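You operate a simulated robot arm through the tools that you are given. There is no shell and no other tool.

You run a simulated two-armed robot. Do the job below in one go: nothing can be reset, and whatever is moved stays where it is left.

JOB
Lay the red roller in the cradle, slide the stop to 90 and clamp it.
Fine: lift the clamp first.

It is judged by the outcome, as a careful person would: the job done as asked, and still so three seconds after it is handed in. It fails if anything else is knocked over, pushed out of place, dropped, spilled or broken.

ROBOT AND FRAMES
Two 7-joint arms with three-finger grippers on one trunk that stands fixed in place. Base frame: the origin is at the foot of the trunk, x ahead of it, y to its left, z up; the work surface is at about z = 0.88. Lengths are in m, angles in degrees, forces in N, time in s.
The left shoulder is at [0.078, 0.126, 1.157], the right one opposite. With the tool pointing down near the work surface each hand reaches from about 0.36 to 0.84 m from the base axis, measured 20 degrees to its own side. Payload 2.94 kg a hand.
Tool frame (each hand has its own): the origin (TCP) lies between the finger pads and is the grasp point; the fingertips stand 0.03 m ahead of it; z points along the fingers, y is the line along which they close. The gripper opens to 0.128 m. The gripper's body begins 0.093 m behind the TCP.
Orientation is that of the tool frame in the base frame, as a unit quaternion [x, y, z, w]. With the fingers straight down and closing along the base's y, the tool's x points along the base's -x, its y along +y and its z along -z.

CONTROLS
- The arms move only by the tool step_arm. It takes "left_steps", "right_steps" or both (then of equal length, played together; a hand with none holds still); each is text: rows parted by semicolons, each of 7 numbers parted by spaces: the gripper command, from -1 (fully open) to 1 (shut), values between in proportion, then the shift along the tool's x, y, z in m, then the turn, a rotation vector about the tool's x, y, z in degrees. In form: jaw x y z rx ry rz; .... A call has 1 to 20 rows; each row shifts and turns the commanded pose from where the row before left it, along the tool's axes as they then stand. A row lasts 0.2 s, in which the tool goes at most 0.05 m and 8.6 degrees; a call with a longer step from one row to the next is refused whole, and so is a gripper value outside its range. Where a pose cannot be reached the arm comes as near as it can. A force on the tool above 70 N (or 10 N above the force at the start of the call, whichever is more), or a blocked arm, ends the call early, and 0.2 s more pass. The fingers move at their own pace and stop on an object; they squeeze with about 35 N. The grip force told is the motor's: it shows also when the fingers shut on nothing. Time passes only in rows, and 0.2 s behind the last, so rows that do not move let the fingers close. The reply holds the time, the measured pose of the TCP, the force on the tool along the base axes, the opening and the grip force, in the units named above and with some noise, with the torque about the TCP (base axes, N m) and any sound that the robot's microphone picked up.
- Cameras (640 x 400 px; columns grow to the right, rows downward): "scene" is now at [0.209, 0.0056, 1.3275]; the picture's right is [0.06, -1.00, 0.00], its down [-0.51, -0.03, -0.86] and it looks along [0.86, 0.05, -0.51] (base axes); focal length 214 px, centre (320, 200). "left" rides on the left gripper at [0.069, 0.015, -0.12] in its tool frame; the picture's right is [-0.22, 0.98, 0.00], its down [-0.82, -0.18, -0.54] and it looks along [-0.53, -0.12, 0.84] (tool axes); focal length 251 px, centre (320, 200). "right" rides on the right gripper at [0.069, -0.015, -0.12] in its tool frame; the picture's right is [0.21, 0.98, 0.00], its down [-0.82, 0.18, -0.54] and it looks along [-0.53, 0.12, 0.84] (tool axes); focal length 251 px, centre (320, 200). There is no depth. A picture from a camera that has moved, and an enlarged one, comes with that camera's place and axes in the base frame and with its lens.
- grab_frame(camera): a new picture of that camera. It takes no simulated time.
- move_column(by): slides the trunk up (or, below 0, down) by that many m; the arms and the scene camera ride with it, the base frame stays. It gives what a move gives, with no picture.
- pan_tilt(pan, tilt): turns the head with the scene camera to pan (to the left, within 80 degrees either way) and tilt (down, from -29 to 69), counted from straight ahead of the robot. It gives what a move gives.
- zoom(camera, box): a new picture of the part [left, top, right, bottom] of that camera's present view, enlarged. It takes no simulated time.
- hand_in(): hands the job in; it is judged then, once.

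Places have to be worked out from the pictures, the camera data and where the tool is seen. Open the grippers and draw the arms clear of the work before you hand the job in, unless the task says otherwise.

The tools are called after "Request:" by a JSON object that holds its "name" and its "arguments". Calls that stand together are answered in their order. step_arm: Moves the arms, as the interface text tells. Its arguments: {"type":"object","properties":{"left_steps":{"type":"string"},"right_steps":{"type":"string"}},"required":[]} The other tools are called the same way: move_column (by) slides the trunk up or down; pan_tilt (pan, tilt) turns the head that bears the scene camera; grab_frame (camera) takes a picture; zoom (camera, box) takes an enlarged picture of a part of a camera's view; hand_in () hands the job in.

At the start:

```text
clock: 0.0
left_eef_pos: [0.4359, 0.2199, 1.2231]
left_orientation: [-0.001, 1.0, 0.0, 0.0]
left_ft_force: [0.2, 0.3, 0.3]
left_moment: [-0.02, 0.01, 0.02]
left_opening: 0.1278
left_grasp_force: 0.0
right_eef_pos: [0.471, -0.1277, 1.305]
right_orientation: [-0.001, 1.0, 0.001, 0.0]
right_ft_force: [0.4, -0.9, 0.3]
right_moment: [-0.02, -0.01, 0.03]
right_opening: 0.128
right_grasp_force: 0.1
trunk travel left (down, up): [-0.375, 0.172]
head pan, tilt: [3.6, 30.5]
```

scene: 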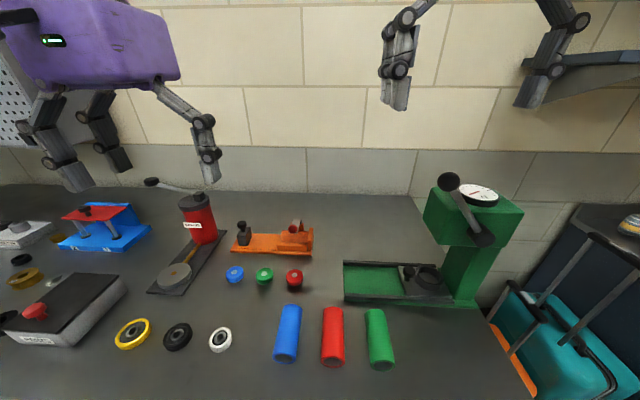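
right: 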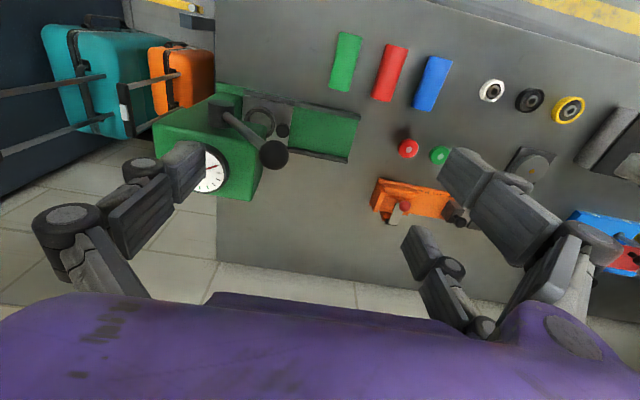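
left: 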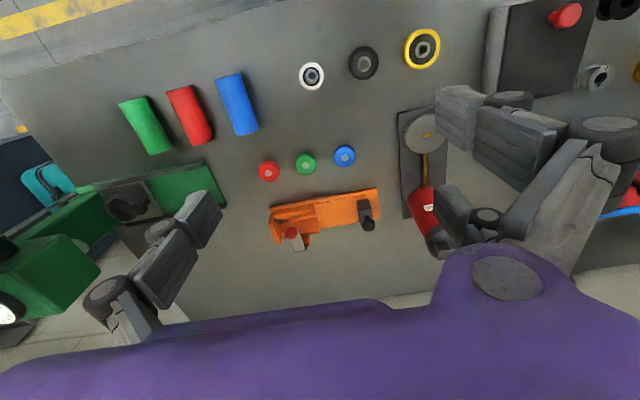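

The scene shows red, blue and green rollers, an orange fixture, a green press and other devices. I will zoom in on them to find the cradle, the stop scale and the clamp.

Request:
{"name": "zoom", "arguments": {"camera": "scene", "box": [220, 200, 330, 300]}}

Request:
{"name": "zoom", "arguments": {"camera": "scene", "box": [330, 160, 540, 320]}}

Request:
{"name": "zoom", "arguments": {"camera": "scene", "box": [0, 160, 250, 360]}}

Request:
{"name": "zoom", "arguments": {"camera": "left", "box": [240, 130, 400, 270]}}

```text
4.00 times, centred on (275, 250) of scene
camera zoom: at [0.209, 0.0056, 1.3275], right [0.06, -1.0, 0.0], down [-0.51, -0.03, -0.86], along [0.86, 0.05, -0.51], focal length 858 px, centre (500, 0)
```

zoom: 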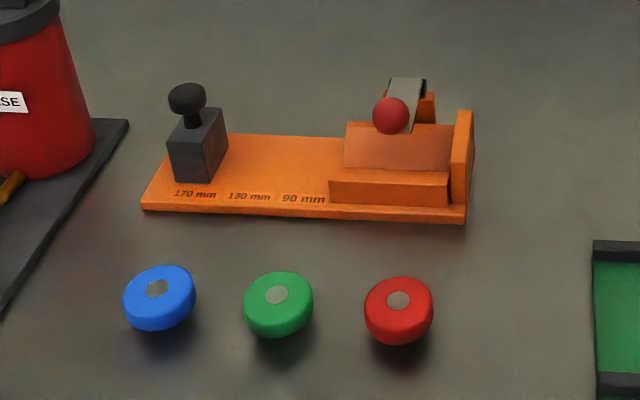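

```text
2.50 times, centred on (435, 240) of scene
camera zoom: at [0.209, 0.0056, 1.3275], right [0.06, -1.0, 0.0], down [-0.51, -0.03, -0.86], along [0.86, 0.05, -0.51], focal length 536 px, centre (32, 100)
```

zoom: 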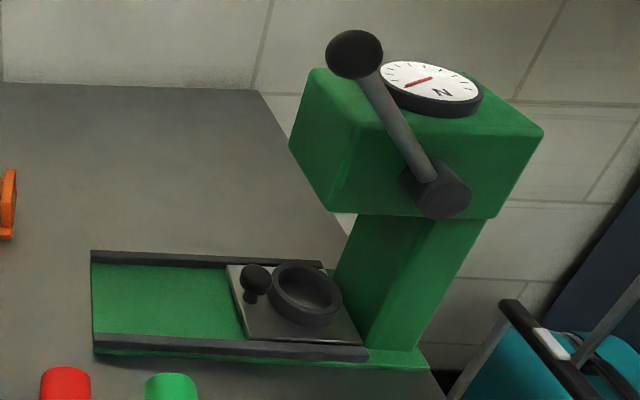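

```text
2.00 times, centred on (125, 260) of scene
camera zoom: at [0.209, 0.0056, 1.3275], right [0.06, -1.0, 0.0], down [-0.51, -0.03, -0.86], along [0.86, 0.05, -0.51], focal length 429 px, centre (710, 80)
```

zoom: 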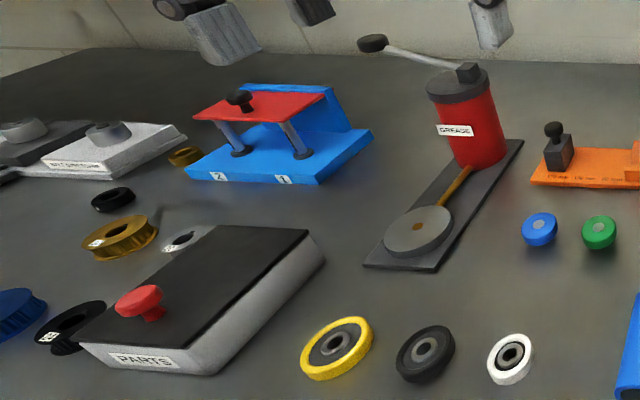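

```text
2.86 times, centred on (320, 200) of left
camera zoom: at [0.3674, 0.2362, 1.3435], right [0.21, 0.98, 0.0], down [0.82, -0.18, 0.54], along [0.53, -0.12, -0.84], focal length 718 px, centre (320, 200)
```

zoom: 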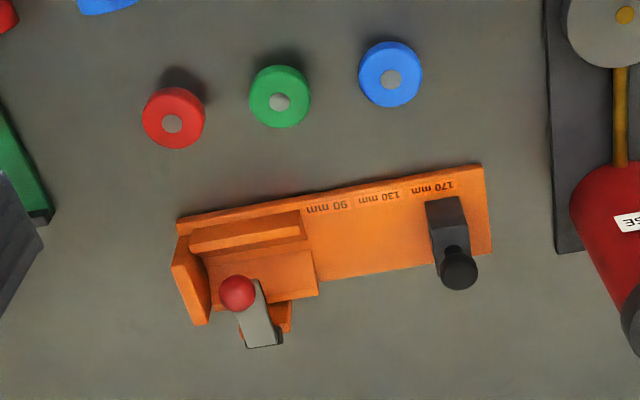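

The orange fixture appears to be the target. It has an end plate at y≈0.07, a cradle, a strap clamp with a red knob near [0.67, 0.11, 0.96] that is down now, and a dark stop block at the 170 mm label. I'll bring the left hand to about [0.60, 0.15, 1.06] so its camera sees the fixture up close.

Request:
{"name": "step_arm", "arguments": {"left_steps": "-1 -0.0273 -0.0117 0.0272 0 0 0; -1 -0.0273 -0.0117 0.0272 0 0 0; -1 -0.0273 -0.0117 0.0272 0 0 0; -1 -0.0273 -0.0117 0.0272 0 0 0; -1 -0.0273 -0.0117 0.0272 0 0 0; -1 -0.0273 -0.0117 0.0272 0 0 0; -1 0 0 0 0 0 0"}}

Request:
{"name": "grab_frame", "arguments": {"camera": "left"}}

Request:
{"name": "grab_frame", "arguments": {"camera": "scene"}}

```text
clock: 1.6
left_eef_pos: [0.5989, 0.1491, 1.0608]
left_orientation: [-0.001, 1.0, 0.0, 0.001]
left_ft_force: [0.2, 0.2, 0.2]
left_moment: [0.0, -0.04, 0.02]
left_opening: 0.1279
left_grasp_force: 0.0
right_eef_pos: [0.4705, -0.1273, 1.3048]
right_orientation: [0.0, 1.0, 0.0, 0.001]
right_ft_force: [-0.1, -0.5, 0.5]
right_moment: [-0.02, -0.01, 0.02]
right_opening: 0.128
right_grasp_force: 0.1
trunk travel left (down, up): [-0.375, 0.172]
head pan, tilt: [3.6, 30.5]
```

```text
taken
camera left: at [0.5305, 0.165, 1.1805], right [0.21, 0.98, 0.0], down [0.82, -0.18, 0.54], along [0.53, -0.12, -0.84], focal length 251 px, centre (320, 200)
```

left: 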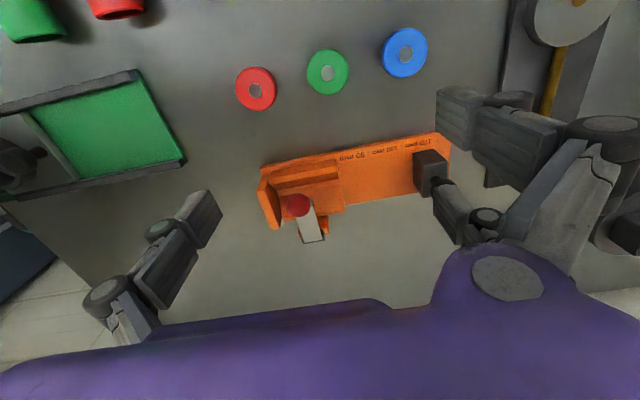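

```text
taken
camera scene: at [0.2081, 0.0058, 1.3277], right [0.06, -1.0, 0.0], down [-0.51, -0.03, -0.86], along [0.86, 0.05, -0.51], focal length 214 px, centre (320, 200)
```

scene: 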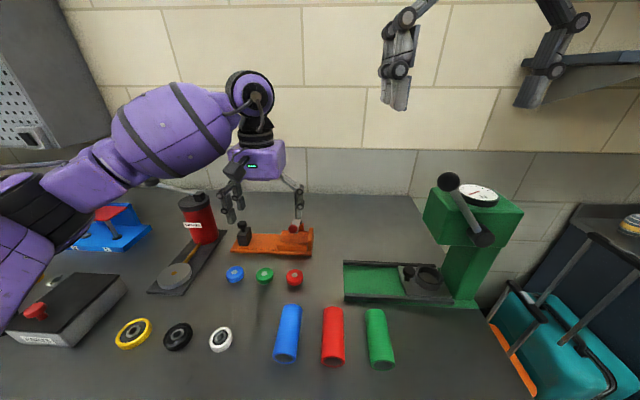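

Request:
{"name": "zoom", "arguments": {"camera": "left", "box": [245, 125, 355, 255]}}

Request:
{"name": "zoom", "arguments": {"camera": "left", "box": [330, 115, 460, 215]}}

Request:
{"name": "zoom", "arguments": {"camera": "scene", "box": [225, 205, 325, 265]}}

Request:
{"name": "zoom", "arguments": {"camera": "scene", "box": [260, 290, 410, 384]}}

```text
3.08 times, centred on (300, 190) of left
camera zoom: at [0.5305, 0.165, 1.1805], right [0.21, 0.98, 0.0], down [0.82, -0.18, 0.54], along [0.53, -0.12, -0.84], focal length 774 px, centre (382, 231)
```

zoom: 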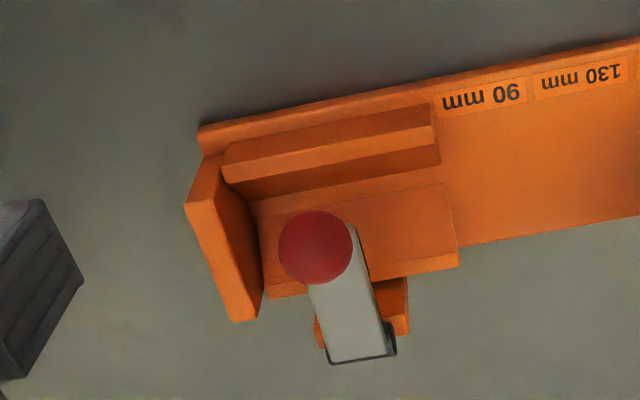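

```text
4.00 times, centred on (395, 165) of left
camera zoom: at [0.5305, 0.165, 1.1805], right [0.21, 0.98, 0.0], down [0.82, -0.18, 0.54], along [0.53, -0.12, -0.84], focal length 1006 px, centre (20, 340)
```

zoom: 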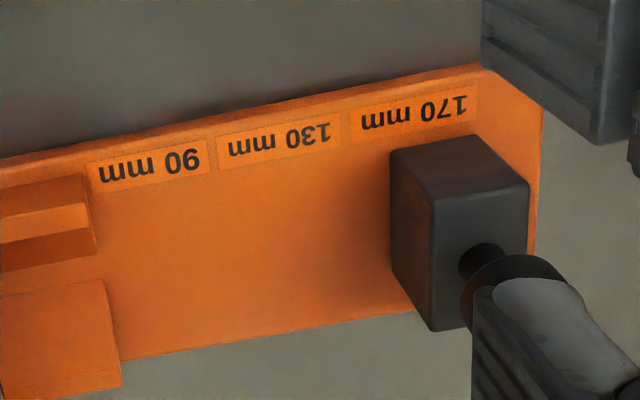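

```text
6.40 times, centred on (275, 235) of scene
camera zoom: at [0.2081, 0.0058, 1.3277], right [0.06, -1.0, 0.0], down [-0.51, -0.03, -0.86], along [0.86, 0.05, -0.51], focal length 1373 px, centre (608, -24)
```

zoom: 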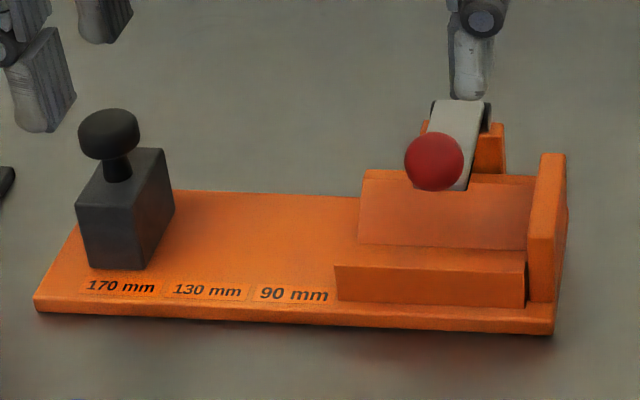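

```text
4.26 times, centred on (335, 337) of scene
camera zoom: at [0.2081, 0.0058, 1.3277], right [0.06, -1.0, 0.0], down [-0.51, -0.03, -0.86], along [0.86, 0.05, -0.51], focal length 913 px, centre (256, -383)
```

zoom: 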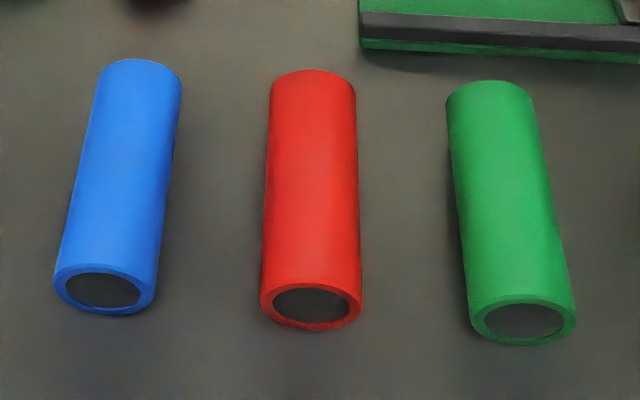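

The close-ups show a V-cradle between y≈0.07 (end plate) and 0.156, with the clamp strap hinged at the rear near x≈0.735 and a red ball of about 13 mm radius on its front end at [0.672, 0.110, 0.959]. The red roller is about 90 mm long and lies along x at about [0.431, -0.005, 0.90]. I'll bring the left hand above the ball with the jaws narrowed to about 0.06.

Request:
{"name": "step_arm", "arguments": {"left_steps": "0.06 -0.0366 -0.0196 0 0 0 0; 0.06 -0.0365 -0.0195 0 0 0 0; 0.06 0 0 0.03 0 0 0; 0.06 0 0 0 0 0 0; 0.06 0 0 0 0 0 0"}}

Request:
{"name": "grab_frame", "arguments": {"camera": "left"}}

Request:
{"name": "zoom", "arguments": {"camera": "scene", "box": [225, 165, 345, 265]}}

```text
clock: 2.8
left_eef_pos: [0.6728, 0.1102, 1.0297]
left_orientation: [-0.001, 1.0, -0.001, 0.0]
left_ft_force: [0.0, 0.6, -0.3]
left_moment: [0.03, 0.01, 0.0]
left_opening: 0.0601
left_grasp_force: 0.1
right_eef_pos: [0.4712, -0.1276, 1.3039]
right_orientation: [0.001, 1.0, -0.001, 0.0]
right_ft_force: [0.2, -0.3, -0.3]
right_moment: [-0.02, -0.02, 0.02]
right_opening: 0.1277
right_grasp_force: 0.0
trunk travel left (down, up): [-0.375, 0.172]
head pan, tilt: [3.6, 30.5]
```

```text
taken
camera left: at [0.6034, 0.1272, 1.149], right [0.21, 0.98, 0.0], down [0.82, -0.18, 0.54], along [0.53, -0.12, -0.84], focal length 251 px, centre (320, 200)
```

left: 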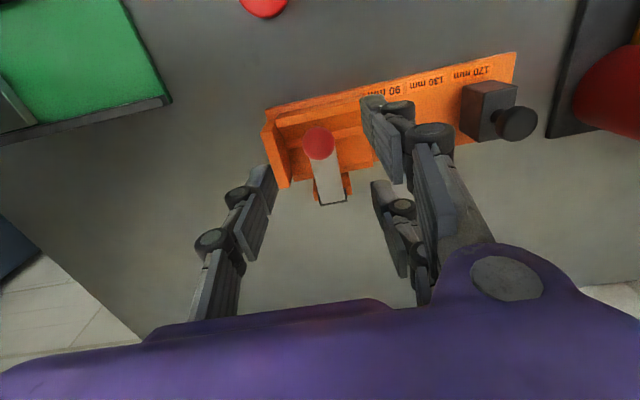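

```text
4.00 times, centred on (285, 215) of scene
camera zoom: at [0.209, 0.006, 1.3275], right [0.06, -1.0, 0.0], down [-0.51, -0.03, -0.86], along [0.86, 0.05, -0.51], focal length 858 px, centre (460, 140)
```

zoom: 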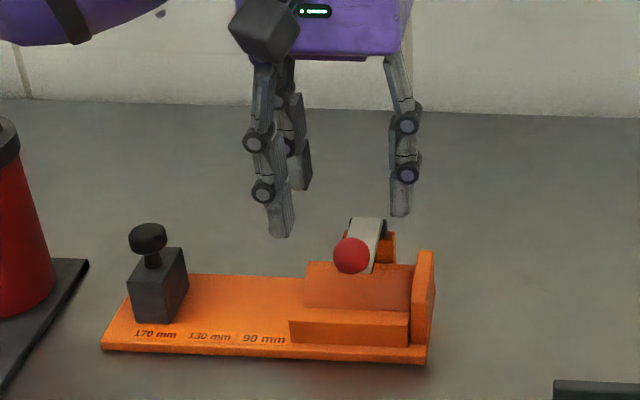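

The opened jaws straddle the ball and the TCP is at [0.673, 0.110, 1.030]. The rendering shows two fingers on the +y side and one on the -y side, so I will close carefully and watch the opening. I'll descend to z≈0.983 and narrow to about 0.036 first.

Request:
{"name": "step_arm", "arguments": {"left_steps": "0.06 0 0 0.025 0 0 0; 0.06 0 0 0.0217 0 0 0; 0.44 0 0 0 0 0 0; 0.44 0 0 0 0 0 0"}}

Request:
{"name": "grab_frame", "arguments": {"camera": "left"}}

Request:
{"name": "zoom", "arguments": {"camera": "scene", "box": [245, 180, 335, 260]}}

```text
clock: 3.8
left_eef_pos: [0.6721, 0.1117, 0.9825]
left_orientation: [-0.001, 1.0, -0.001, 0.0]
left_ft_force: [-0.1, -0.1, -0.6]
left_moment: [0.01, -0.02, 0.02]
left_opening: 0.036
left_grasp_force: 0.1
right_eef_pos: [0.4715, -0.127, 1.3056]
right_orientation: [0.0, 1.0, 0.001, 0.0]
right_ft_force: [0.0, 0.7, 0.5]
right_moment: [0.01, 0.02, 0.02]
right_opening: 0.128
right_grasp_force: 0.1
trunk travel left (down, up): [-0.375, 0.172]
head pan, tilt: [3.6, 30.5]
```

```text
taken
camera left: at [0.6033, 0.1269, 1.103], right [0.21, 0.98, 0.0], down [0.82, -0.18, 0.54], along [0.53, -0.12, -0.84], focal length 251 px, centre (320, 200)
```

left: 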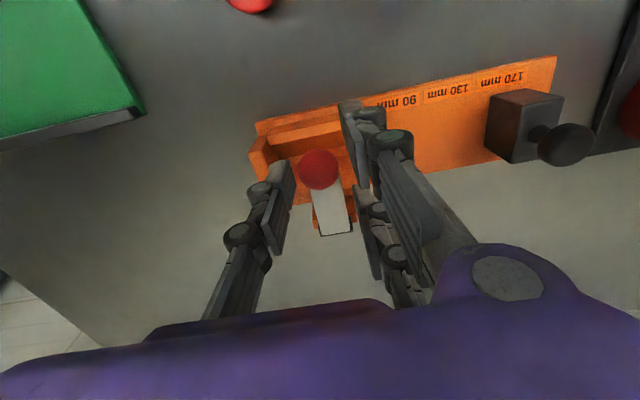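

```text
5.00 times, centred on (290, 220) of scene
camera zoom: at [0.2091, 0.0058, 1.3275], right [0.06, -1.0, 0.0], down [-0.51, -0.03, -0.86], along [0.86, 0.05, -0.51], focal length 1072 px, centre (470, 100)
```

zoom: 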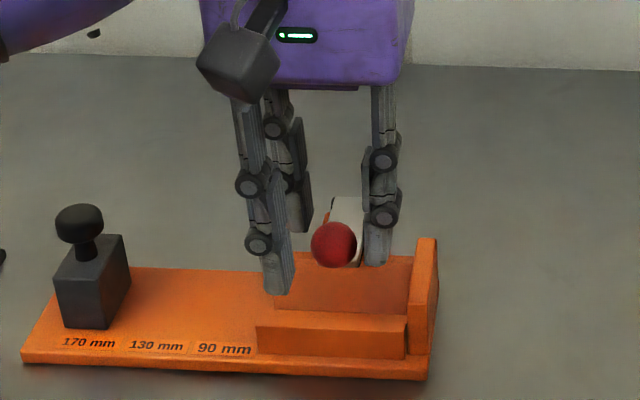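

The ball sits between the finger lines with no contact yet. I'll close in small increments to just under the ball's diameter and read the forces.

Request:
{"name": "step_arm", "arguments": {"left_steps": "0.57 0 0 0 0 0 0; 0.61 0 0 0 0 0 0; 0.63 0 0 0 0 0 0; 0.63 0 0 0 0 0 0"}}

Request:
{"name": "grab_frame", "arguments": {"camera": "left"}}

Request:
{"name": "zoom", "arguments": {"camera": "scene", "box": [245, 180, 335, 260]}}

```text
clock: 4.8
left_eef_pos: [0.6718, 0.11, 0.9828]
left_orientation: [0.0, 1.0, 0.0, 0.0]
left_ft_force: [-0.7, -2.9, -0.6]
left_moment: [-0.05, 0.02, 0.03]
left_opening: 0.0255
left_grasp_force: 0.9
right_eef_pos: [0.4709, -0.1277, 1.3051]
right_orientation: [0.0, 1.0, 0.001, 0.0]
right_ft_force: [-0.4, -0.3, -0.2]
right_moment: [-0.01, 0.02, -0.02]
right_opening: 0.1278
right_grasp_force: 0.1
trunk travel left (down, up): [-0.375, 0.172]
head pan, tilt: [3.6, 30.5]
```

```text
taken
camera left: at [0.6032, 0.1263, 1.1032], right [0.21, 0.98, 0.0], down [0.82, -0.18, 0.54], along [0.53, -0.12, -0.84], focal length 251 px, centre (320, 200)
```

left: 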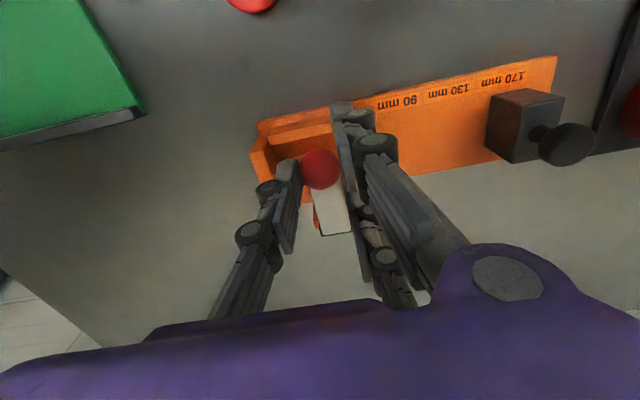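

```text
5.00 times, centred on (290, 220) of scene
camera zoom: at [0.209, 0.0052, 1.3275], right [0.06, -1.0, 0.0], down [-0.51, -0.03, -0.86], along [0.86, 0.05, -0.51], focal length 1072 px, centre (470, 100)
```

zoom: 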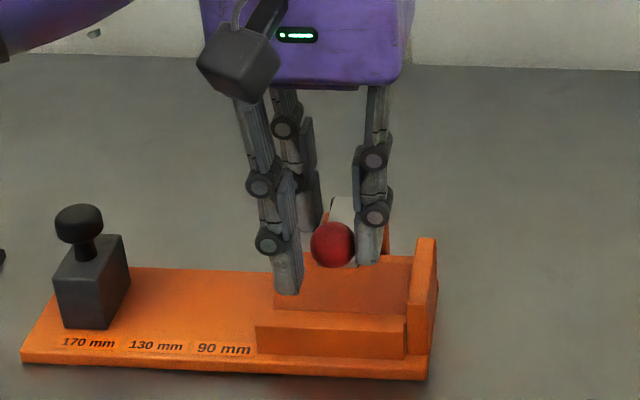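

The opening stopped at 0.0255 against a command of 0.0237, with a light grip and -2.9 N in y. I'll tighten a little more to see whether both sides bear on the ball.

Request:
{"name": "step_arm", "arguments": {"left_steps": "0.66 0 0 0 0 0 0; 0.66 0 0 0 0 0 0"}}

```text
clock: 5.4
left_eef_pos: [0.6715, 0.1105, 0.9828]
left_orientation: [0.0, 1.0, 0.0, -0.001]
left_ft_force: [0.2, -4.2, -0.9]
left_moment: [-0.11, 0.03, -0.01]
left_opening: 0.0252
left_grasp_force: 2.4
right_eef_pos: [0.471, -0.1286, 1.3047]
right_orientation: [0.0, 1.0, 0.001, 0.0]
right_ft_force: [0.3, -0.3, 0.2]
right_moment: [0.0, 0.01, -0.01]
right_opening: 0.1281
right_grasp_force: 0.1
trunk travel left (down, up): [-0.375, 0.172]
head pan, tilt: [3.6, 30.5]
```

The grip is 2.4 N with a net -4.2 N in y, so the hand sits slightly to +y of the ball. I'll shift 1 mm to -y to centre it and see whether the opening still holds at about 0.0255, which would prove two-sided contact.

Request:
{"name": "step_arm", "arguments": {"left_steps": "0.66 0 -0.001 0 0 0 0; 0.7 0 0 0 0 0 0; 0.7 0 0 0 0 0 0"}}

```text
clock: 6.2
left_eef_pos: [0.672, 0.1093, 0.9822]
left_orientation: [0.0, 1.0, 0.0, 0.0]
left_ft_force: [-1.9, -5.3, -0.6]
left_moment: [-0.08, 0.07, -0.02]
left_opening: 0.0228
left_grasp_force: 2.4
right_eef_pos: [0.4715, -0.128, 1.3058]
right_orientation: [-0.001, 1.0, 0.0, 0.0]
right_ft_force: [0.6, -0.3, -0.1]
right_moment: [-0.01, -0.01, 0.01]
right_opening: 0.1282
right_grasp_force: 0.0
trunk travel left (down, up): [-0.375, 0.172]
head pan, tilt: [3.6, 30.5]
```

Moving 1 mm to -y let the jaws close further, to 0.0228, with the contact still at y=0.0979. So only the single finger bears on the ball and the other two pass either side: a real three-finger layout. Pinching the small ball won't work, so I'll release, retreat up and back, shut the fingers, and lift the clamp by pushing up and back on the ball's front with the forward finger.

Request:
{"name": "step_arm", "arguments": {"left_steps": "0.06 0 0 0 0 0 0; 0.06 0 0 0 0 0 0; 0.06 0 0 -0.045 0 0 0; 0.06 0.031 -0.002 0 0 0 0; 1 0.033 -0.002 0 0 0 0; 1 0 0 0 0 0 0; 1 0 0 0 0 0 0"}}

Request:
{"name": "grab_frame", "arguments": {"camera": "left"}}

Request:
{"name": "zoom", "arguments": {"camera": "scene", "box": [245, 160, 345, 260]}}

```text
clock: 7.8
left_eef_pos: [0.6096, 0.1047, 1.0271]
left_orientation: [-0.001, 1.0, 0.0, 0.0]
left_ft_force: [0.8, 0.9, -0.1]
left_moment: [0.04, 0.0, 0.0]
left_opening: 0.0001
left_grasp_force: 3.1
right_eef_pos: [0.4704, -0.1264, 1.306]
right_orientation: [0.001, 1.0, 0.0, 0.0]
right_ft_force: [-0.1, -0.2, 0.0]
right_moment: [-0.01, -0.02, -0.02]
right_opening: 0.1282
right_grasp_force: 0.0
trunk travel left (down, up): [-0.375, 0.172]
head pan, tilt: [3.6, 30.5]
```

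```text
taken
camera left: at [0.5405, 0.1215, 1.1482], right [0.21, 0.98, 0.0], down [0.82, -0.18, 0.54], along [0.53, -0.12, -0.84], focal length 251 px, centre (320, 200)
```

left: 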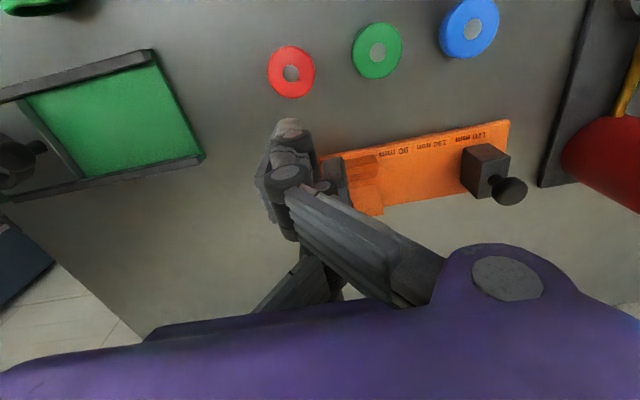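

```text
4.00 times, centred on (295, 210) of scene
camera zoom: at [0.2088, 0.0057, 1.3275], right [0.06, -1.0, 0.0], down [-0.51, -0.03, -0.86], along [0.86, 0.05, -0.51], focal length 858 px, centre (420, 160)
```

zoom: 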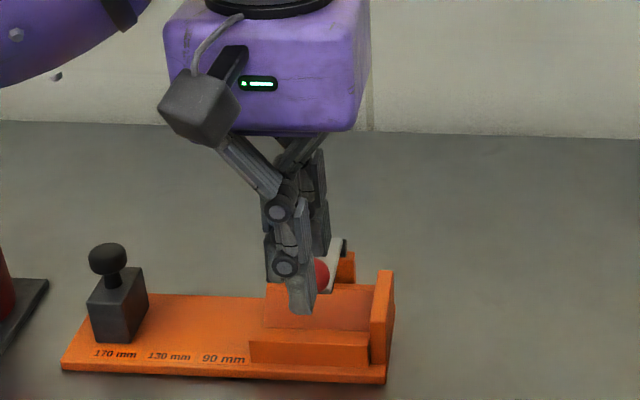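

The fingers are shut and the bundle's forward finger is at about x=0.638, y=0.110, in line with the ball. I'll lower so the tip is about 16 mm below the ball's centre, touch its front, and begin to follow the arc up and back for the first 30°.

Request:
{"name": "step_arm", "arguments": {"left_steps": "1 0 0 0.027 0 0 0; 1 0 0 0.027 0 0 0; 1 -0.0136 0.0008 0 0 0 0; 1 -0.0039 0 -0.0075 0 0 0; 1 -0.0039 0 -0.0075 0 0 0; 1 -0.0045 0 -0.006 0 0 0; 1 -0.0045 0 -0.006 0 0 0"}}

Request:
{"name": "zoom", "arguments": {"camera": "scene", "box": [245, 160, 345, 260]}}

Request:
{"name": "grab_frame", "arguments": {"camera": "left"}}

```text
clock: 9.4
left_eef_pos: [0.6401, 0.1055, 1.0015]
left_orientation: [-0.001, 1.0, -0.001, -0.001]
left_ft_force: [-0.2, 0.3, -0.3]
left_moment: [-0.02, -0.01, 0.0]
left_opening: 0.0
left_grasp_force: 2.7
right_eef_pos: [0.4699, -0.128, 1.3055]
right_orientation: [0.0, 1.0, 0.0, -0.001]
right_ft_force: [-0.1, 0.6, 0.7]
right_moment: [0.03, -0.01, -0.03]
right_opening: 0.1282
right_grasp_force: 0.1
trunk travel left (down, up): [-0.375, 0.172]
head pan, tilt: [3.6, 30.5]
```

```text
4.00 times, centred on (295, 210) of scene
camera zoom: at [0.209, 0.0056, 1.3275], right [0.06, -1.0, 0.0], down [-0.51, -0.03, -0.86], along [0.86, 0.05, -0.51], focal length 858 px, centre (420, 160)
```

zoom: 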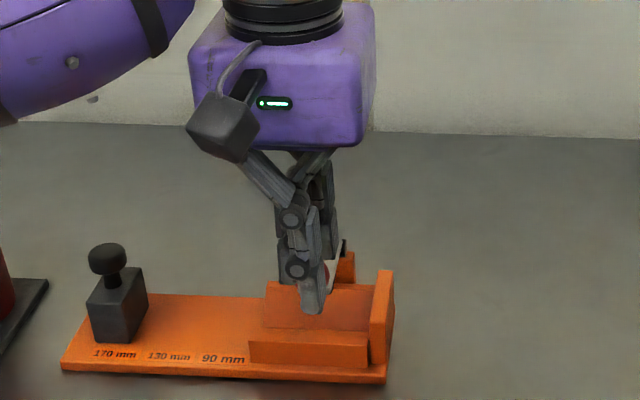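

```text
taken
camera left: at [0.5713, 0.1222, 1.1223], right [0.21, 0.98, 0.0], down [0.82, -0.18, 0.54], along [0.53, -0.12, -0.84], focal length 251 px, centre (320, 200)
```

left: 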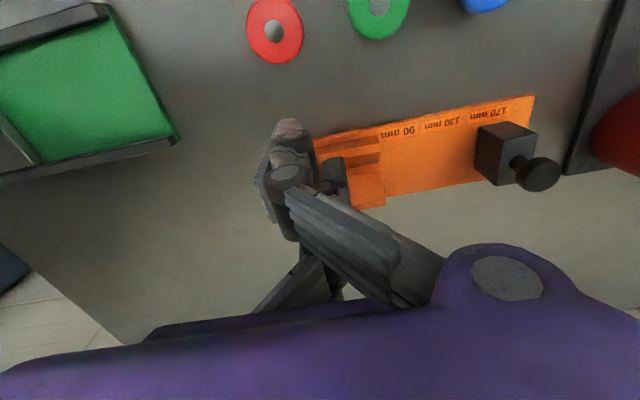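

The readings show no contact force. I'll zoom in to see whether the clamp moved at all.

Request:
{"name": "zoom", "arguments": {"camera": "scene", "box": [270, 205, 320, 245]}}

Request:
{"name": "zoom", "arguments": {"camera": "left", "box": [240, 100, 400, 220]}}

```text
10.00 times, centred on (295, 225) of scene
camera zoom: at [0.209, 0.0056, 1.3275], right [0.06, -1.0, 0.0], down [-0.51, -0.03, -0.86], along [0.86, 0.05, -0.51], focal length 2145 px, centre (570, -50)
```

zoom: 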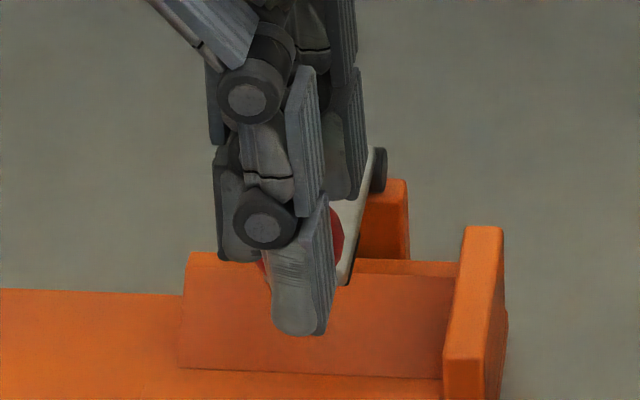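

```text
3.33 times, centred on (320, 160) of left
camera zoom: at [0.5713, 0.1222, 1.1223], right [0.21, 0.98, 0.0], down [0.82, -0.18, 0.54], along [0.53, -0.12, -0.84], focal length 838 px, centre (320, 333)
```

zoom: 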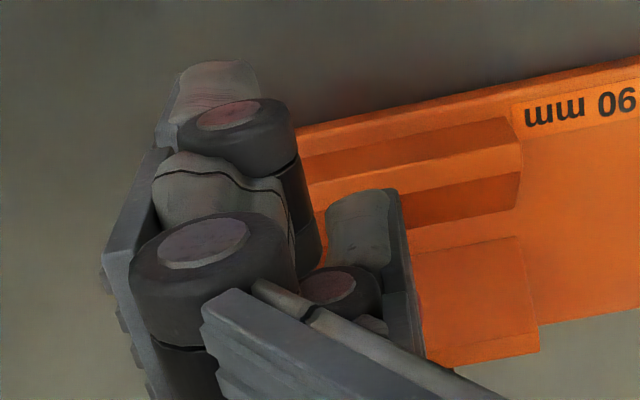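

The ball has not moved. At jaw=1 the interleaved fingers cross over by about 12 mm, so the forward finger passed the ball on its -y side. I'll back off, set the jaws to a known 0.02 opening, realign so the forward +y finger faces the ball centre, and check before pushing.

Request:
{"name": "step_arm", "arguments": {"left_steps": "1 0 0 -0.035 0 0 0; 0.6875 0.04 -0.0105 0 0 0 0; 0.6875 0 0 0.03 0 0 0; 0.6875 0 0 0.032 0 0 0; 0.6875 0 0 0 0 0 0"}}

Request:
{"name": "zoom", "arguments": {"camera": "scene", "box": [255, 195, 325, 251]}}

Request:
{"name": "grab_frame", "arguments": {"camera": "left"}}

```text
clock: 10.6
left_eef_pos: [0.5995, 0.0969, 0.9753]
left_orientation: [0.0, 1.0, 0.0, 0.001]
left_ft_force: [-0.2, 0.3, -0.3]
left_moment: [-0.02, 0.01, -0.02]
left_opening: 0.0201
left_grasp_force: 0.0
right_eef_pos: [0.472, -0.1274, 1.3063]
right_orientation: [0.0, 1.0, 0.001, 0.0]
right_ft_force: [0.4, -0.3, 0.2]
right_moment: [-0.01, 0.01, 0.0]
right_opening: 0.1279
right_grasp_force: 0.0
trunk travel left (down, up): [-0.375, 0.172]
head pan, tilt: [3.6, 30.5]
```

```text
7.14 times, centred on (290, 223) of scene
camera zoom: at [0.2089, 0.0055, 1.3275], right [0.06, -1.0, 0.0], down [-0.51, -0.03, -0.86], along [0.86, 0.05, -0.51], focal length 1532 px, centre (534, 36)
```

zoom: 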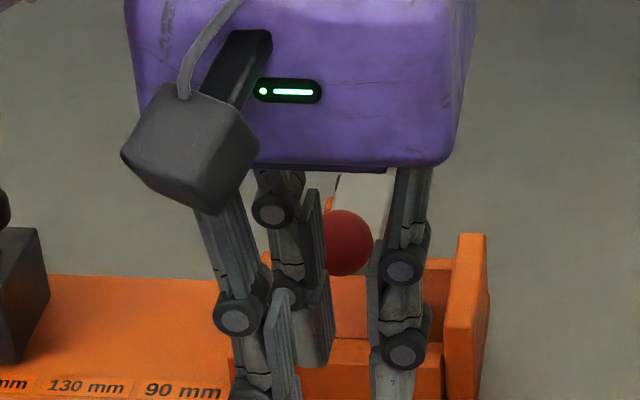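

```text
taken
camera left: at [0.5305, 0.1124, 1.0949], right [0.21, 0.98, 0.0], down [0.82, -0.18, 0.54], along [0.53, -0.12, -0.84], focal length 251 px, centre (320, 200)
```

left: 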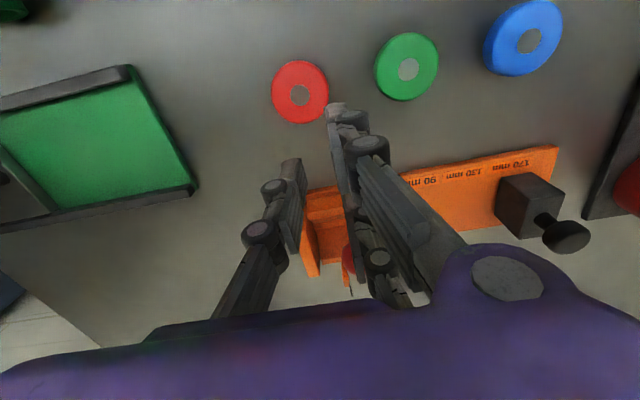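

The forward +y finger is now centred at about x=0.629, y=0.113, its tip just below the ball's centre height. I'll advance it to the ball's front and follow the first part of the arc.

Request:
{"name": "step_arm", "arguments": {"left_steps": "0.6875 -0.0075 -0.002 0 0 0 0; 0.6875 -0.0075 0 0 0 0 0; 0.6875 -0.0075 0 0 0 0 0; 0.6875 -0.004 0 -0.0075 0 0 0; 0.6875 -0.004 0 -0.0075 0 0 0; 0.6875 -0.0045 0 -0.006 0 0 0; 0.6875 -0.0045 0 -0.006 0 0 0"}}

Request:
{"name": "zoom", "arguments": {"camera": "scene", "box": [255, 195, 325, 251]}}

Request:
{"name": "grab_frame", "arguments": {"camera": "left"}}

```text
clock: 12.2
left_eef_pos: [0.6382, 0.0922, 0.9996]
left_orientation: [-0.001, 1.0, -0.001, 0.0]
left_ft_force: [0.0, 0.5, -1.0]
left_moment: [-0.05, -0.05, 0.02]
left_opening: 0.0195
left_grasp_force: 0.0
right_eef_pos: [0.4711, -0.127, 1.3056]
right_orientation: [0.001, 1.0, 0.001, 0.0]
right_ft_force: [1.0, 0.6, 0.6]
right_moment: [0.0, -0.02, -0.01]
right_opening: 0.1278
right_grasp_force: 0.1
trunk travel left (down, up): [-0.375, 0.172]
head pan, tilt: [3.6, 30.5]
```

```text
7.14 times, centred on (290, 223) of scene
camera zoom: at [0.2088, 0.0055, 1.3275], right [0.06, -1.0, 0.0], down [-0.51, -0.03, -0.86], along [0.86, 0.05, -0.51], focal length 1532 px, centre (534, 36)
```

zoom: 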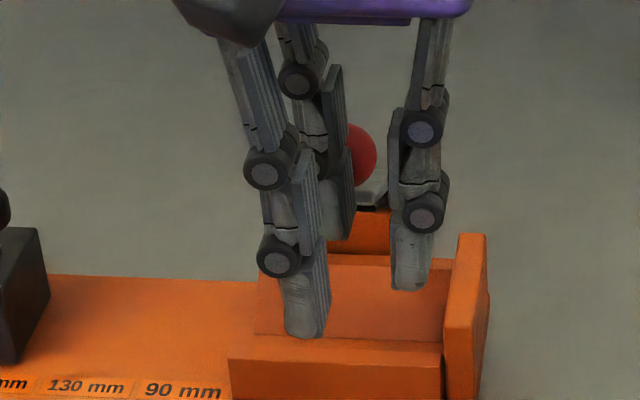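

```text
taken
camera left: at [0.5706, 0.1097, 1.1212], right [0.21, 0.98, 0.0], down [0.82, -0.18, 0.54], along [0.53, -0.12, -0.84], focal length 251 px, centre (320, 200)
```

left: 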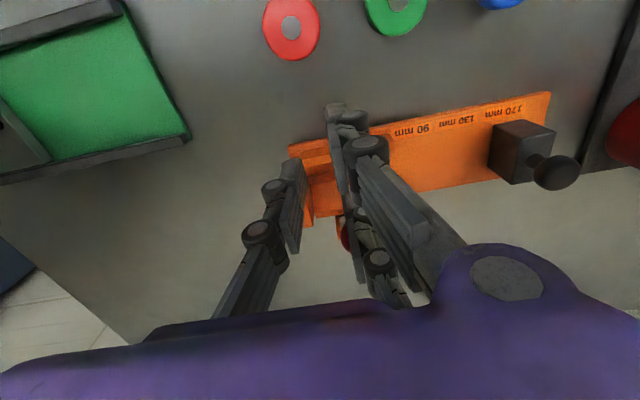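

The clamp is lifting: the ball has risen and moved back, with negligible force. I'll keep following the arc to about 75°.

Request:
{"name": "step_arm", "arguments": {"left_steps": "0.6875 -0.006 0.001 -0.005 0 0 0; 0.6875 -0.006 0.001 -0.005 0 0 0; 0.6875 -0.0075 0 -0.0025 0 0 0; 0.6875 -0.0075 0 -0.0025 0 0 0; 0.6875 -0.0085 0 -0.0005 0 0 0; 0.6875 -0.0085 0 -0.0005 0 0 0"}}

Request:
{"name": "zoom", "arguments": {"camera": "scene", "box": [255, 185, 335, 249]}}

Request:
{"name": "grab_frame", "arguments": {"camera": "left"}}

```text
clock: 13.6
left_eef_pos: [0.6813, 0.0953, 1.0224]
left_orientation: [-0.002, 1.0, 0.0, 0.004]
left_ft_force: [-8.1, 4.5, 26.9]
left_moment: [0.58, -0.75, 0.19]
left_opening: 0.0199
left_grasp_force: 0.0
right_eef_pos: [0.4681, -0.1277, 1.3074]
right_orientation: [0.0, 1.0, 0.0, 0.001]
right_ft_force: [0.6, -0.5, -0.3]
right_moment: [-0.02, -0.02, 0.05]
right_opening: 0.1281
right_grasp_force: 0.1
trunk travel left (down, up): [-0.375, 0.172]
head pan, tilt: [3.6, 30.5]
```

```text
6.25 times, centred on (295, 217) of scene
camera zoom: at [0.2053, 0.0057, 1.3284], right [0.06, -1.0, 0.0], down [-0.5, -0.03, -0.86], along [0.86, 0.05, -0.5], focal length 1340 px, centre (476, 94)
```

zoom: 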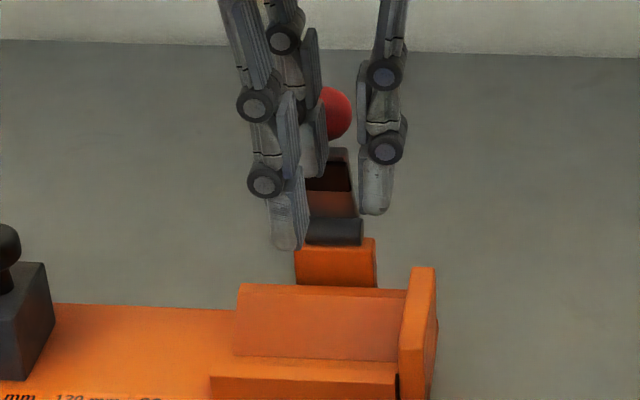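

```text
taken
camera left: at [0.6108, 0.1122, 1.1422], right [0.21, 0.98, 0.0], down [0.82, -0.18, 0.55], along [0.54, -0.12, -0.84], focal length 251 px, centre (320, 200)
```

left: 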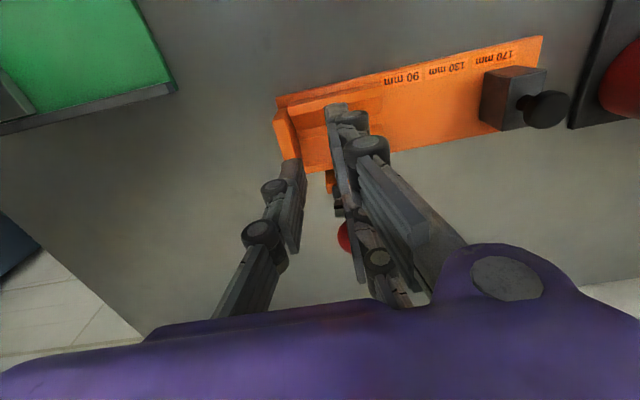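

The clamp is at about 75°, but the reading of 27 N upward shows the forward fingertip is sitting on a pad that protrudes under the strap, with the tool pushed 7 mm high. I'll raise the finger to relieve that.

Request:
{"name": "step_arm", "arguments": {"left_steps": "0.6875 0.001 0 -0.008 0 0 0; 0.6875 0.001 0 -0.008 0 0 0; 0.6875 0 0 0 0 0 0"}}

Request:
{"name": "zoom", "arguments": {"camera": "scene", "box": [255, 185, 335, 249]}}

```text
clock: 14.4
left_eef_pos: [0.6805, 0.0962, 1.0324]
left_orientation: [-0.001, 1.0, 0.001, 0.0]
left_ft_force: [-0.3, -0.9, -0.2]
left_moment: [-0.01, 0.03, -0.01]
left_opening: 0.02
left_grasp_force: 0.0
right_eef_pos: [0.4708, -0.1273, 1.3048]
right_orientation: [0.0, 1.0, 0.001, -0.001]
right_ft_force: [-0.8, 0.1, 0.2]
right_moment: [-0.02, 0.02, 0.03]
right_opening: 0.128
right_grasp_force: 0.0
trunk travel left (down, up): [-0.375, 0.172]
head pan, tilt: [3.6, 30.5]
```

```text
6.25 times, centred on (295, 217) of scene
camera zoom: at [0.2092, 0.0056, 1.3274], right [0.06, -1.0, 0.0], down [-0.51, -0.03, -0.86], along [0.86, 0.05, -0.51], focal length 1340 px, centre (476, 94)
```

zoom: 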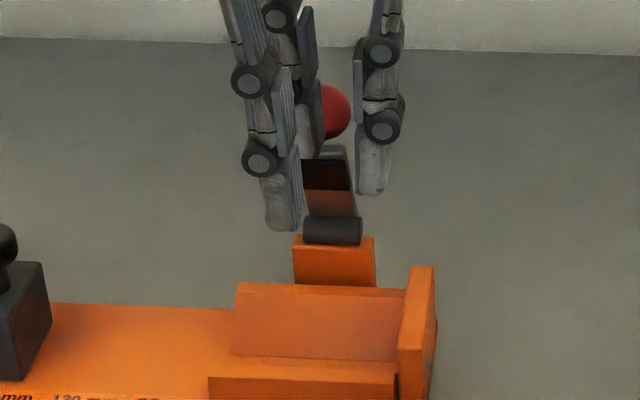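

The force is gone and the fixture has not shifted. I'll push the ball back further in small steps with the tip just above the strap pad, to carry the clamp past vertical.

Request:
{"name": "step_arm", "arguments": {"left_steps": "0.6875 -0.004 0 0.001 0 0 0; 0.6875 -0.004 0 0.001 0 0 0; 0.6875 -0.004 0 0.001 0 0 0; 0.6875 -0.004 0 0.001 0 0 0; 0.6875 -0.004 0 0.001 0 0 0; 0.6875 0 0 0 0 0 0"}}

Request:
{"name": "zoom", "arguments": {"camera": "scene", "box": [255, 185, 335, 249]}}

```text
clock: 15.8
left_eef_pos: [0.7007, 0.0979, 1.0289]
left_orientation: [0.001, 1.0, 0.001, 0.0]
left_ft_force: [-4.4, -0.1, -0.9]
left_moment: [-0.02, 0.09, 0.06]
left_opening: 0.0198
left_grasp_force: 0.0
right_eef_pos: [0.4713, -0.1271, 1.3052]
right_orientation: [0.0, 1.0, 0.001, 0.0]
right_ft_force: [0.9, 0.2, 0.0]
right_moment: [0.02, 0.03, -0.07]
right_opening: 0.1279
right_grasp_force: 0.0
trunk travel left (down, up): [-0.375, 0.172]
head pan, tilt: [3.6, 30.5]
```

```text
6.25 times, centred on (295, 217) of scene
camera zoom: at [0.2085, 0.0056, 1.3276], right [0.06, -1.0, 0.0], down [-0.51, -0.03, -0.86], along [0.86, 0.05, -0.51], focal length 1340 px, centre (476, 94)
```

zoom: 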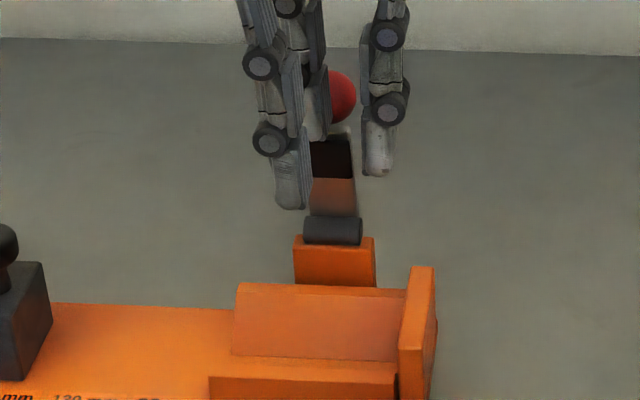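

The clamp is near vertical with only 4 N of resistance. I'll push a little more in fine steps, watching for a hard limit.

Request:
{"name": "step_arm", "arguments": {"left_steps": "0.6875 -0.003 0 0.001 0 0 0; 0.6875 -0.003 0 0.001 0 0 0; 0.6875 -0.003 0 0.001 0 0 0; 0.6875 0 0 0 0 0 0"}}

Request:
{"name": "zoom", "arguments": {"camera": "scene", "box": [255, 185, 335, 249]}}

```text
clock: 16.8
left_eef_pos: [0.702, 0.0959, 1.0302]
left_orientation: [0.0, 1.0, 0.0, -0.003]
left_ft_force: [-46.6, 2.0, 4.2]
left_moment: [0.03, 1.04, 0.72]
left_opening: 0.021
left_grasp_force: 1.4
right_eef_pos: [0.4643, -0.1275, 1.3078]
right_orientation: [-0.001, 1.0, 0.001, 0.003]
right_ft_force: [0.4, 0.4, -0.4]
right_moment: [0.02, 0.01, 0.01]
right_opening: 0.1283
right_grasp_force: 0.1
trunk travel left (down, up): [-0.375, 0.172]
head pan, tilt: [3.6, 30.5]
```

```text
6.25 times, centred on (295, 217) of scene
camera zoom: at [0.2021, 0.0059, 1.3286], right [0.06, -1.0, 0.0], down [-0.5, -0.03, -0.86], along [0.86, 0.05, -0.5], focal length 1340 px, centre (476, 94)
```

zoom: 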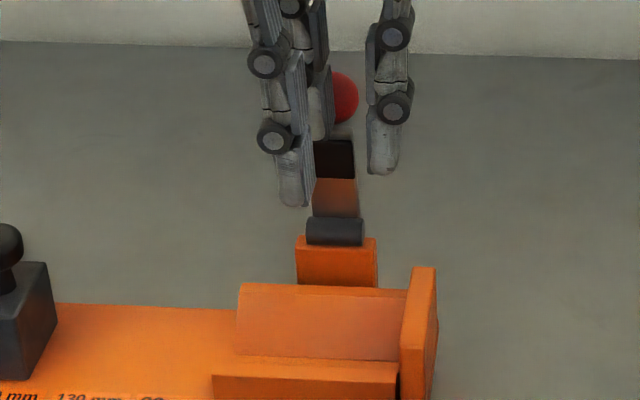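

That is the hard limit: 46 N, with the clamp at its open end. I'll back off at once and see whether the clamp stays up on its own.

Request:
{"name": "step_arm", "arguments": {"left_steps": "0.6875 0.01 0 0 0 0 0; 0.6875 0.01 0 0 0 0 0; 0.6875 0.02 0 0 0 0 0; 0.6875 0.03 0 -0.01 0 0 0; 0.6875 0 0 -0.03 0 0 0; 0.6875 0 0 0 0 0 0"}}

Request:
{"name": "zoom", "arguments": {"camera": "scene", "box": [225, 165, 345, 261]}}

Request:
{"name": "grab_frame", "arguments": {"camera": "left"}}

```text
clock: 18.2
left_eef_pos: [0.6409, 0.0965, 1.0666]
left_orientation: [-0.002, 1.0, -0.001, -0.001]
left_ft_force: [0.6, 0.0, -0.3]
left_moment: [0.0, 0.02, -0.01]
left_opening: 0.0199
left_grasp_force: 0.0
right_eef_pos: [0.4717, -0.1288, 1.3063]
right_orientation: [0.0, 1.0, -0.001, 0.0]
right_ft_force: [0.4, -0.6, -0.5]
right_moment: [-0.04, 0.01, -0.01]
right_opening: 0.128
right_grasp_force: 0.0
trunk travel left (down, up): [-0.375, 0.172]
head pan, tilt: [3.6, 30.5]
```

```text
4.17 times, centred on (285, 213) of scene
camera zoom: at [0.2093, 0.006, 1.3274], right [0.06, -1.0, 0.0], down [-0.51, -0.03, -0.86], along [0.86, 0.05, -0.51], focal length 894 px, centre (466, 146)
```

zoom: 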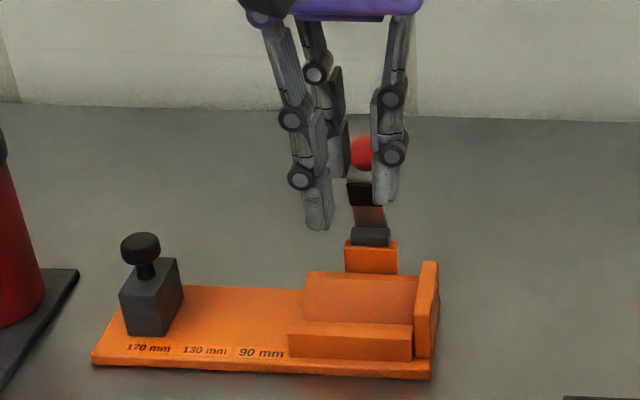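

```text
taken
camera left: at [0.5719, 0.113, 1.1866], right [0.21, 0.98, 0.0], down [0.82, -0.18, 0.54], along [0.53, -0.12, -0.84], focal length 251 px, centre (320, 200)
```

left: 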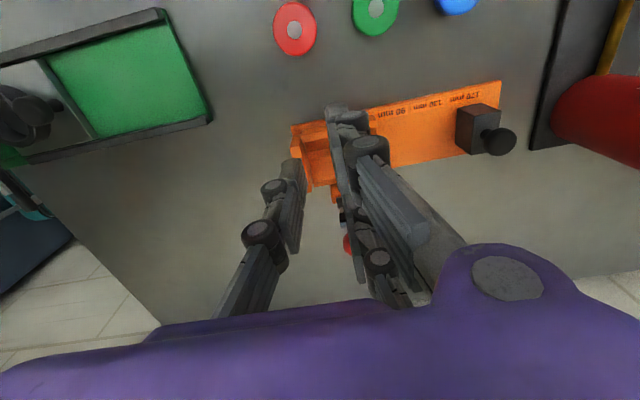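

The clamp stays up by itself and the fixture outline is unchanged. Next I'll use the left hand to fetch the red roller. I'll raise it clear, bring it above the roller near [0.436, -0.005] with the jaws at 0.06, and shift the parked right hand a little aside.

Request:
{"name": "step_arm", "arguments": {"left_steps": "0.06 0 0 -0.045 0 0 0; 0.06 0 0 -0.045 0 0 0; 0.06 0 0 -0.045 0 0 0; 0.06 0.041 -0.0203 0 0 0 0; 0.06 0.041 -0.0203 0 0 0 0; 0.06 0.041 -0.0203 0 0 0 0; 0.06 0.041 -0.0203 0 0 0 0; 0.06 0.041 -0.0203 0 0 0 0; 0.06 0 0 0.04 0 0 0; 0.06 0 0 0.04 0 0 0; 0.06 0 0 0 0 0 0", "right_steps": "-1 0.006 -0.012 0 0 0 0; -1 0.006 -0.012 0 0 0 0; -1 0.006 -0.012 0 0 0 0; -1 0.006 -0.012 0 0 0 0; -1 0.006 -0.012 0 0 0 0; -1 0.006 -0.012 0 0 0 0; -1 0.006 -0.012 0 0 0 0; -1 0.006 -0.012 0 0 0 0; -1 0 0 0 0 0 0; -1 0 0 0 0 0 0; -1 0 0 0 0 0 0"}}

Request:
{"name": "grab_frame", "arguments": {"camera": "left"}}

Request:
{"name": "grab_frame", "arguments": {"camera": "scene"}}

```text
clock: 20.6
left_eef_pos: [0.4334, -0.0048, 1.1214]
left_orientation: [0.0, 1.0, 0.0, 0.0]
left_ft_force: [0.1, 0.6, -1.0]
left_moment: [0.06, 0.0, -0.01]
left_opening: 0.0603
left_grasp_force: 0.1
right_eef_pos: [0.4231, -0.2233, 1.306]
right_orientation: [0.0, 1.0, 0.001, 0.0]
right_ft_force: [-0.1, 0.6, -0.1]
right_moment: [-0.02, -0.02, -0.02]
right_opening: 0.128
right_grasp_force: 0.1
trunk travel left (down, up): [-0.375, 0.172]
head pan, tilt: [3.6, 30.5]
```

```text
taken
camera left: at [0.3649, 0.0125, 1.2404], right [0.21, 0.98, 0.0], down [0.82, -0.18, 0.54], along [0.53, -0.12, -0.84], focal length 251 px, centre (320, 200)
```

left: 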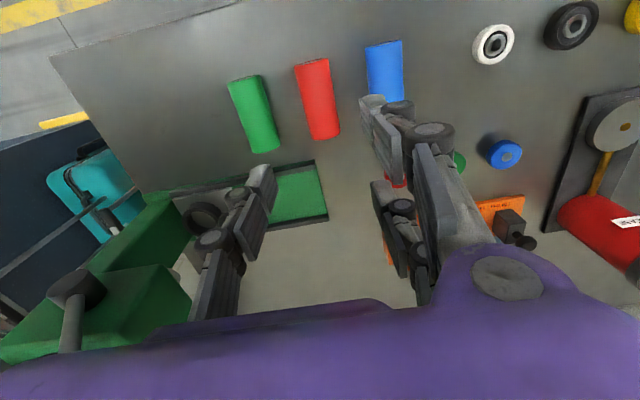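

```text
taken
camera scene: at [0.2087, 0.0058, 1.3276], right [0.06, -1.0, 0.0], down [-0.51, -0.03, -0.86], along [0.86, 0.05, -0.51], focal length 214 px, centre (320, 200)
```

scene: 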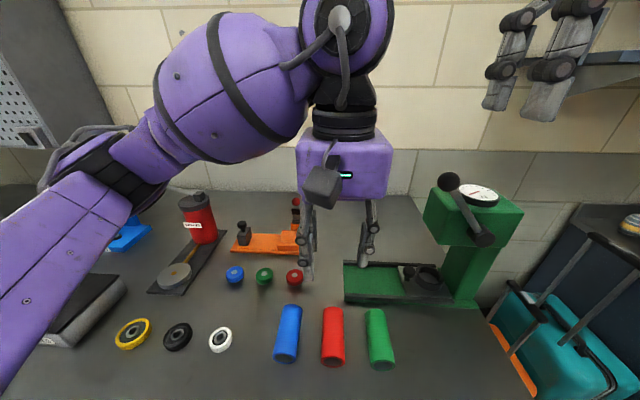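

I'll zoom on the red roller to measure it from this hand's camera.

Request:
{"name": "zoom", "arguments": {"camera": "left", "box": [220, 30, 420, 160]}}

```text
3.08 times, centred on (320, 95) of left
camera zoom: at [0.3649, 0.0125, 1.2404], right [0.21, 0.98, 0.0], down [0.82, -0.18, 0.54], along [0.53, -0.12, -0.84], focal length 774 px, centre (320, 523)
```

zoom: 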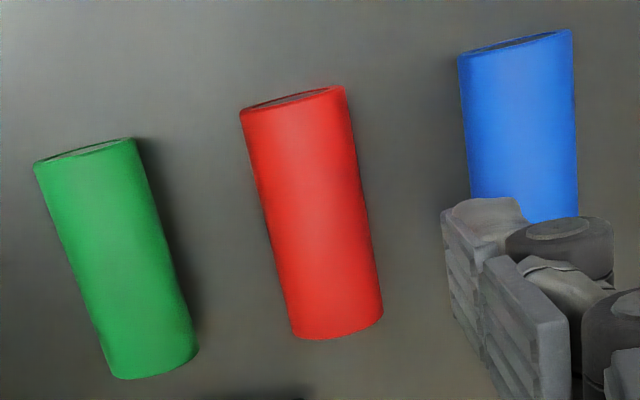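

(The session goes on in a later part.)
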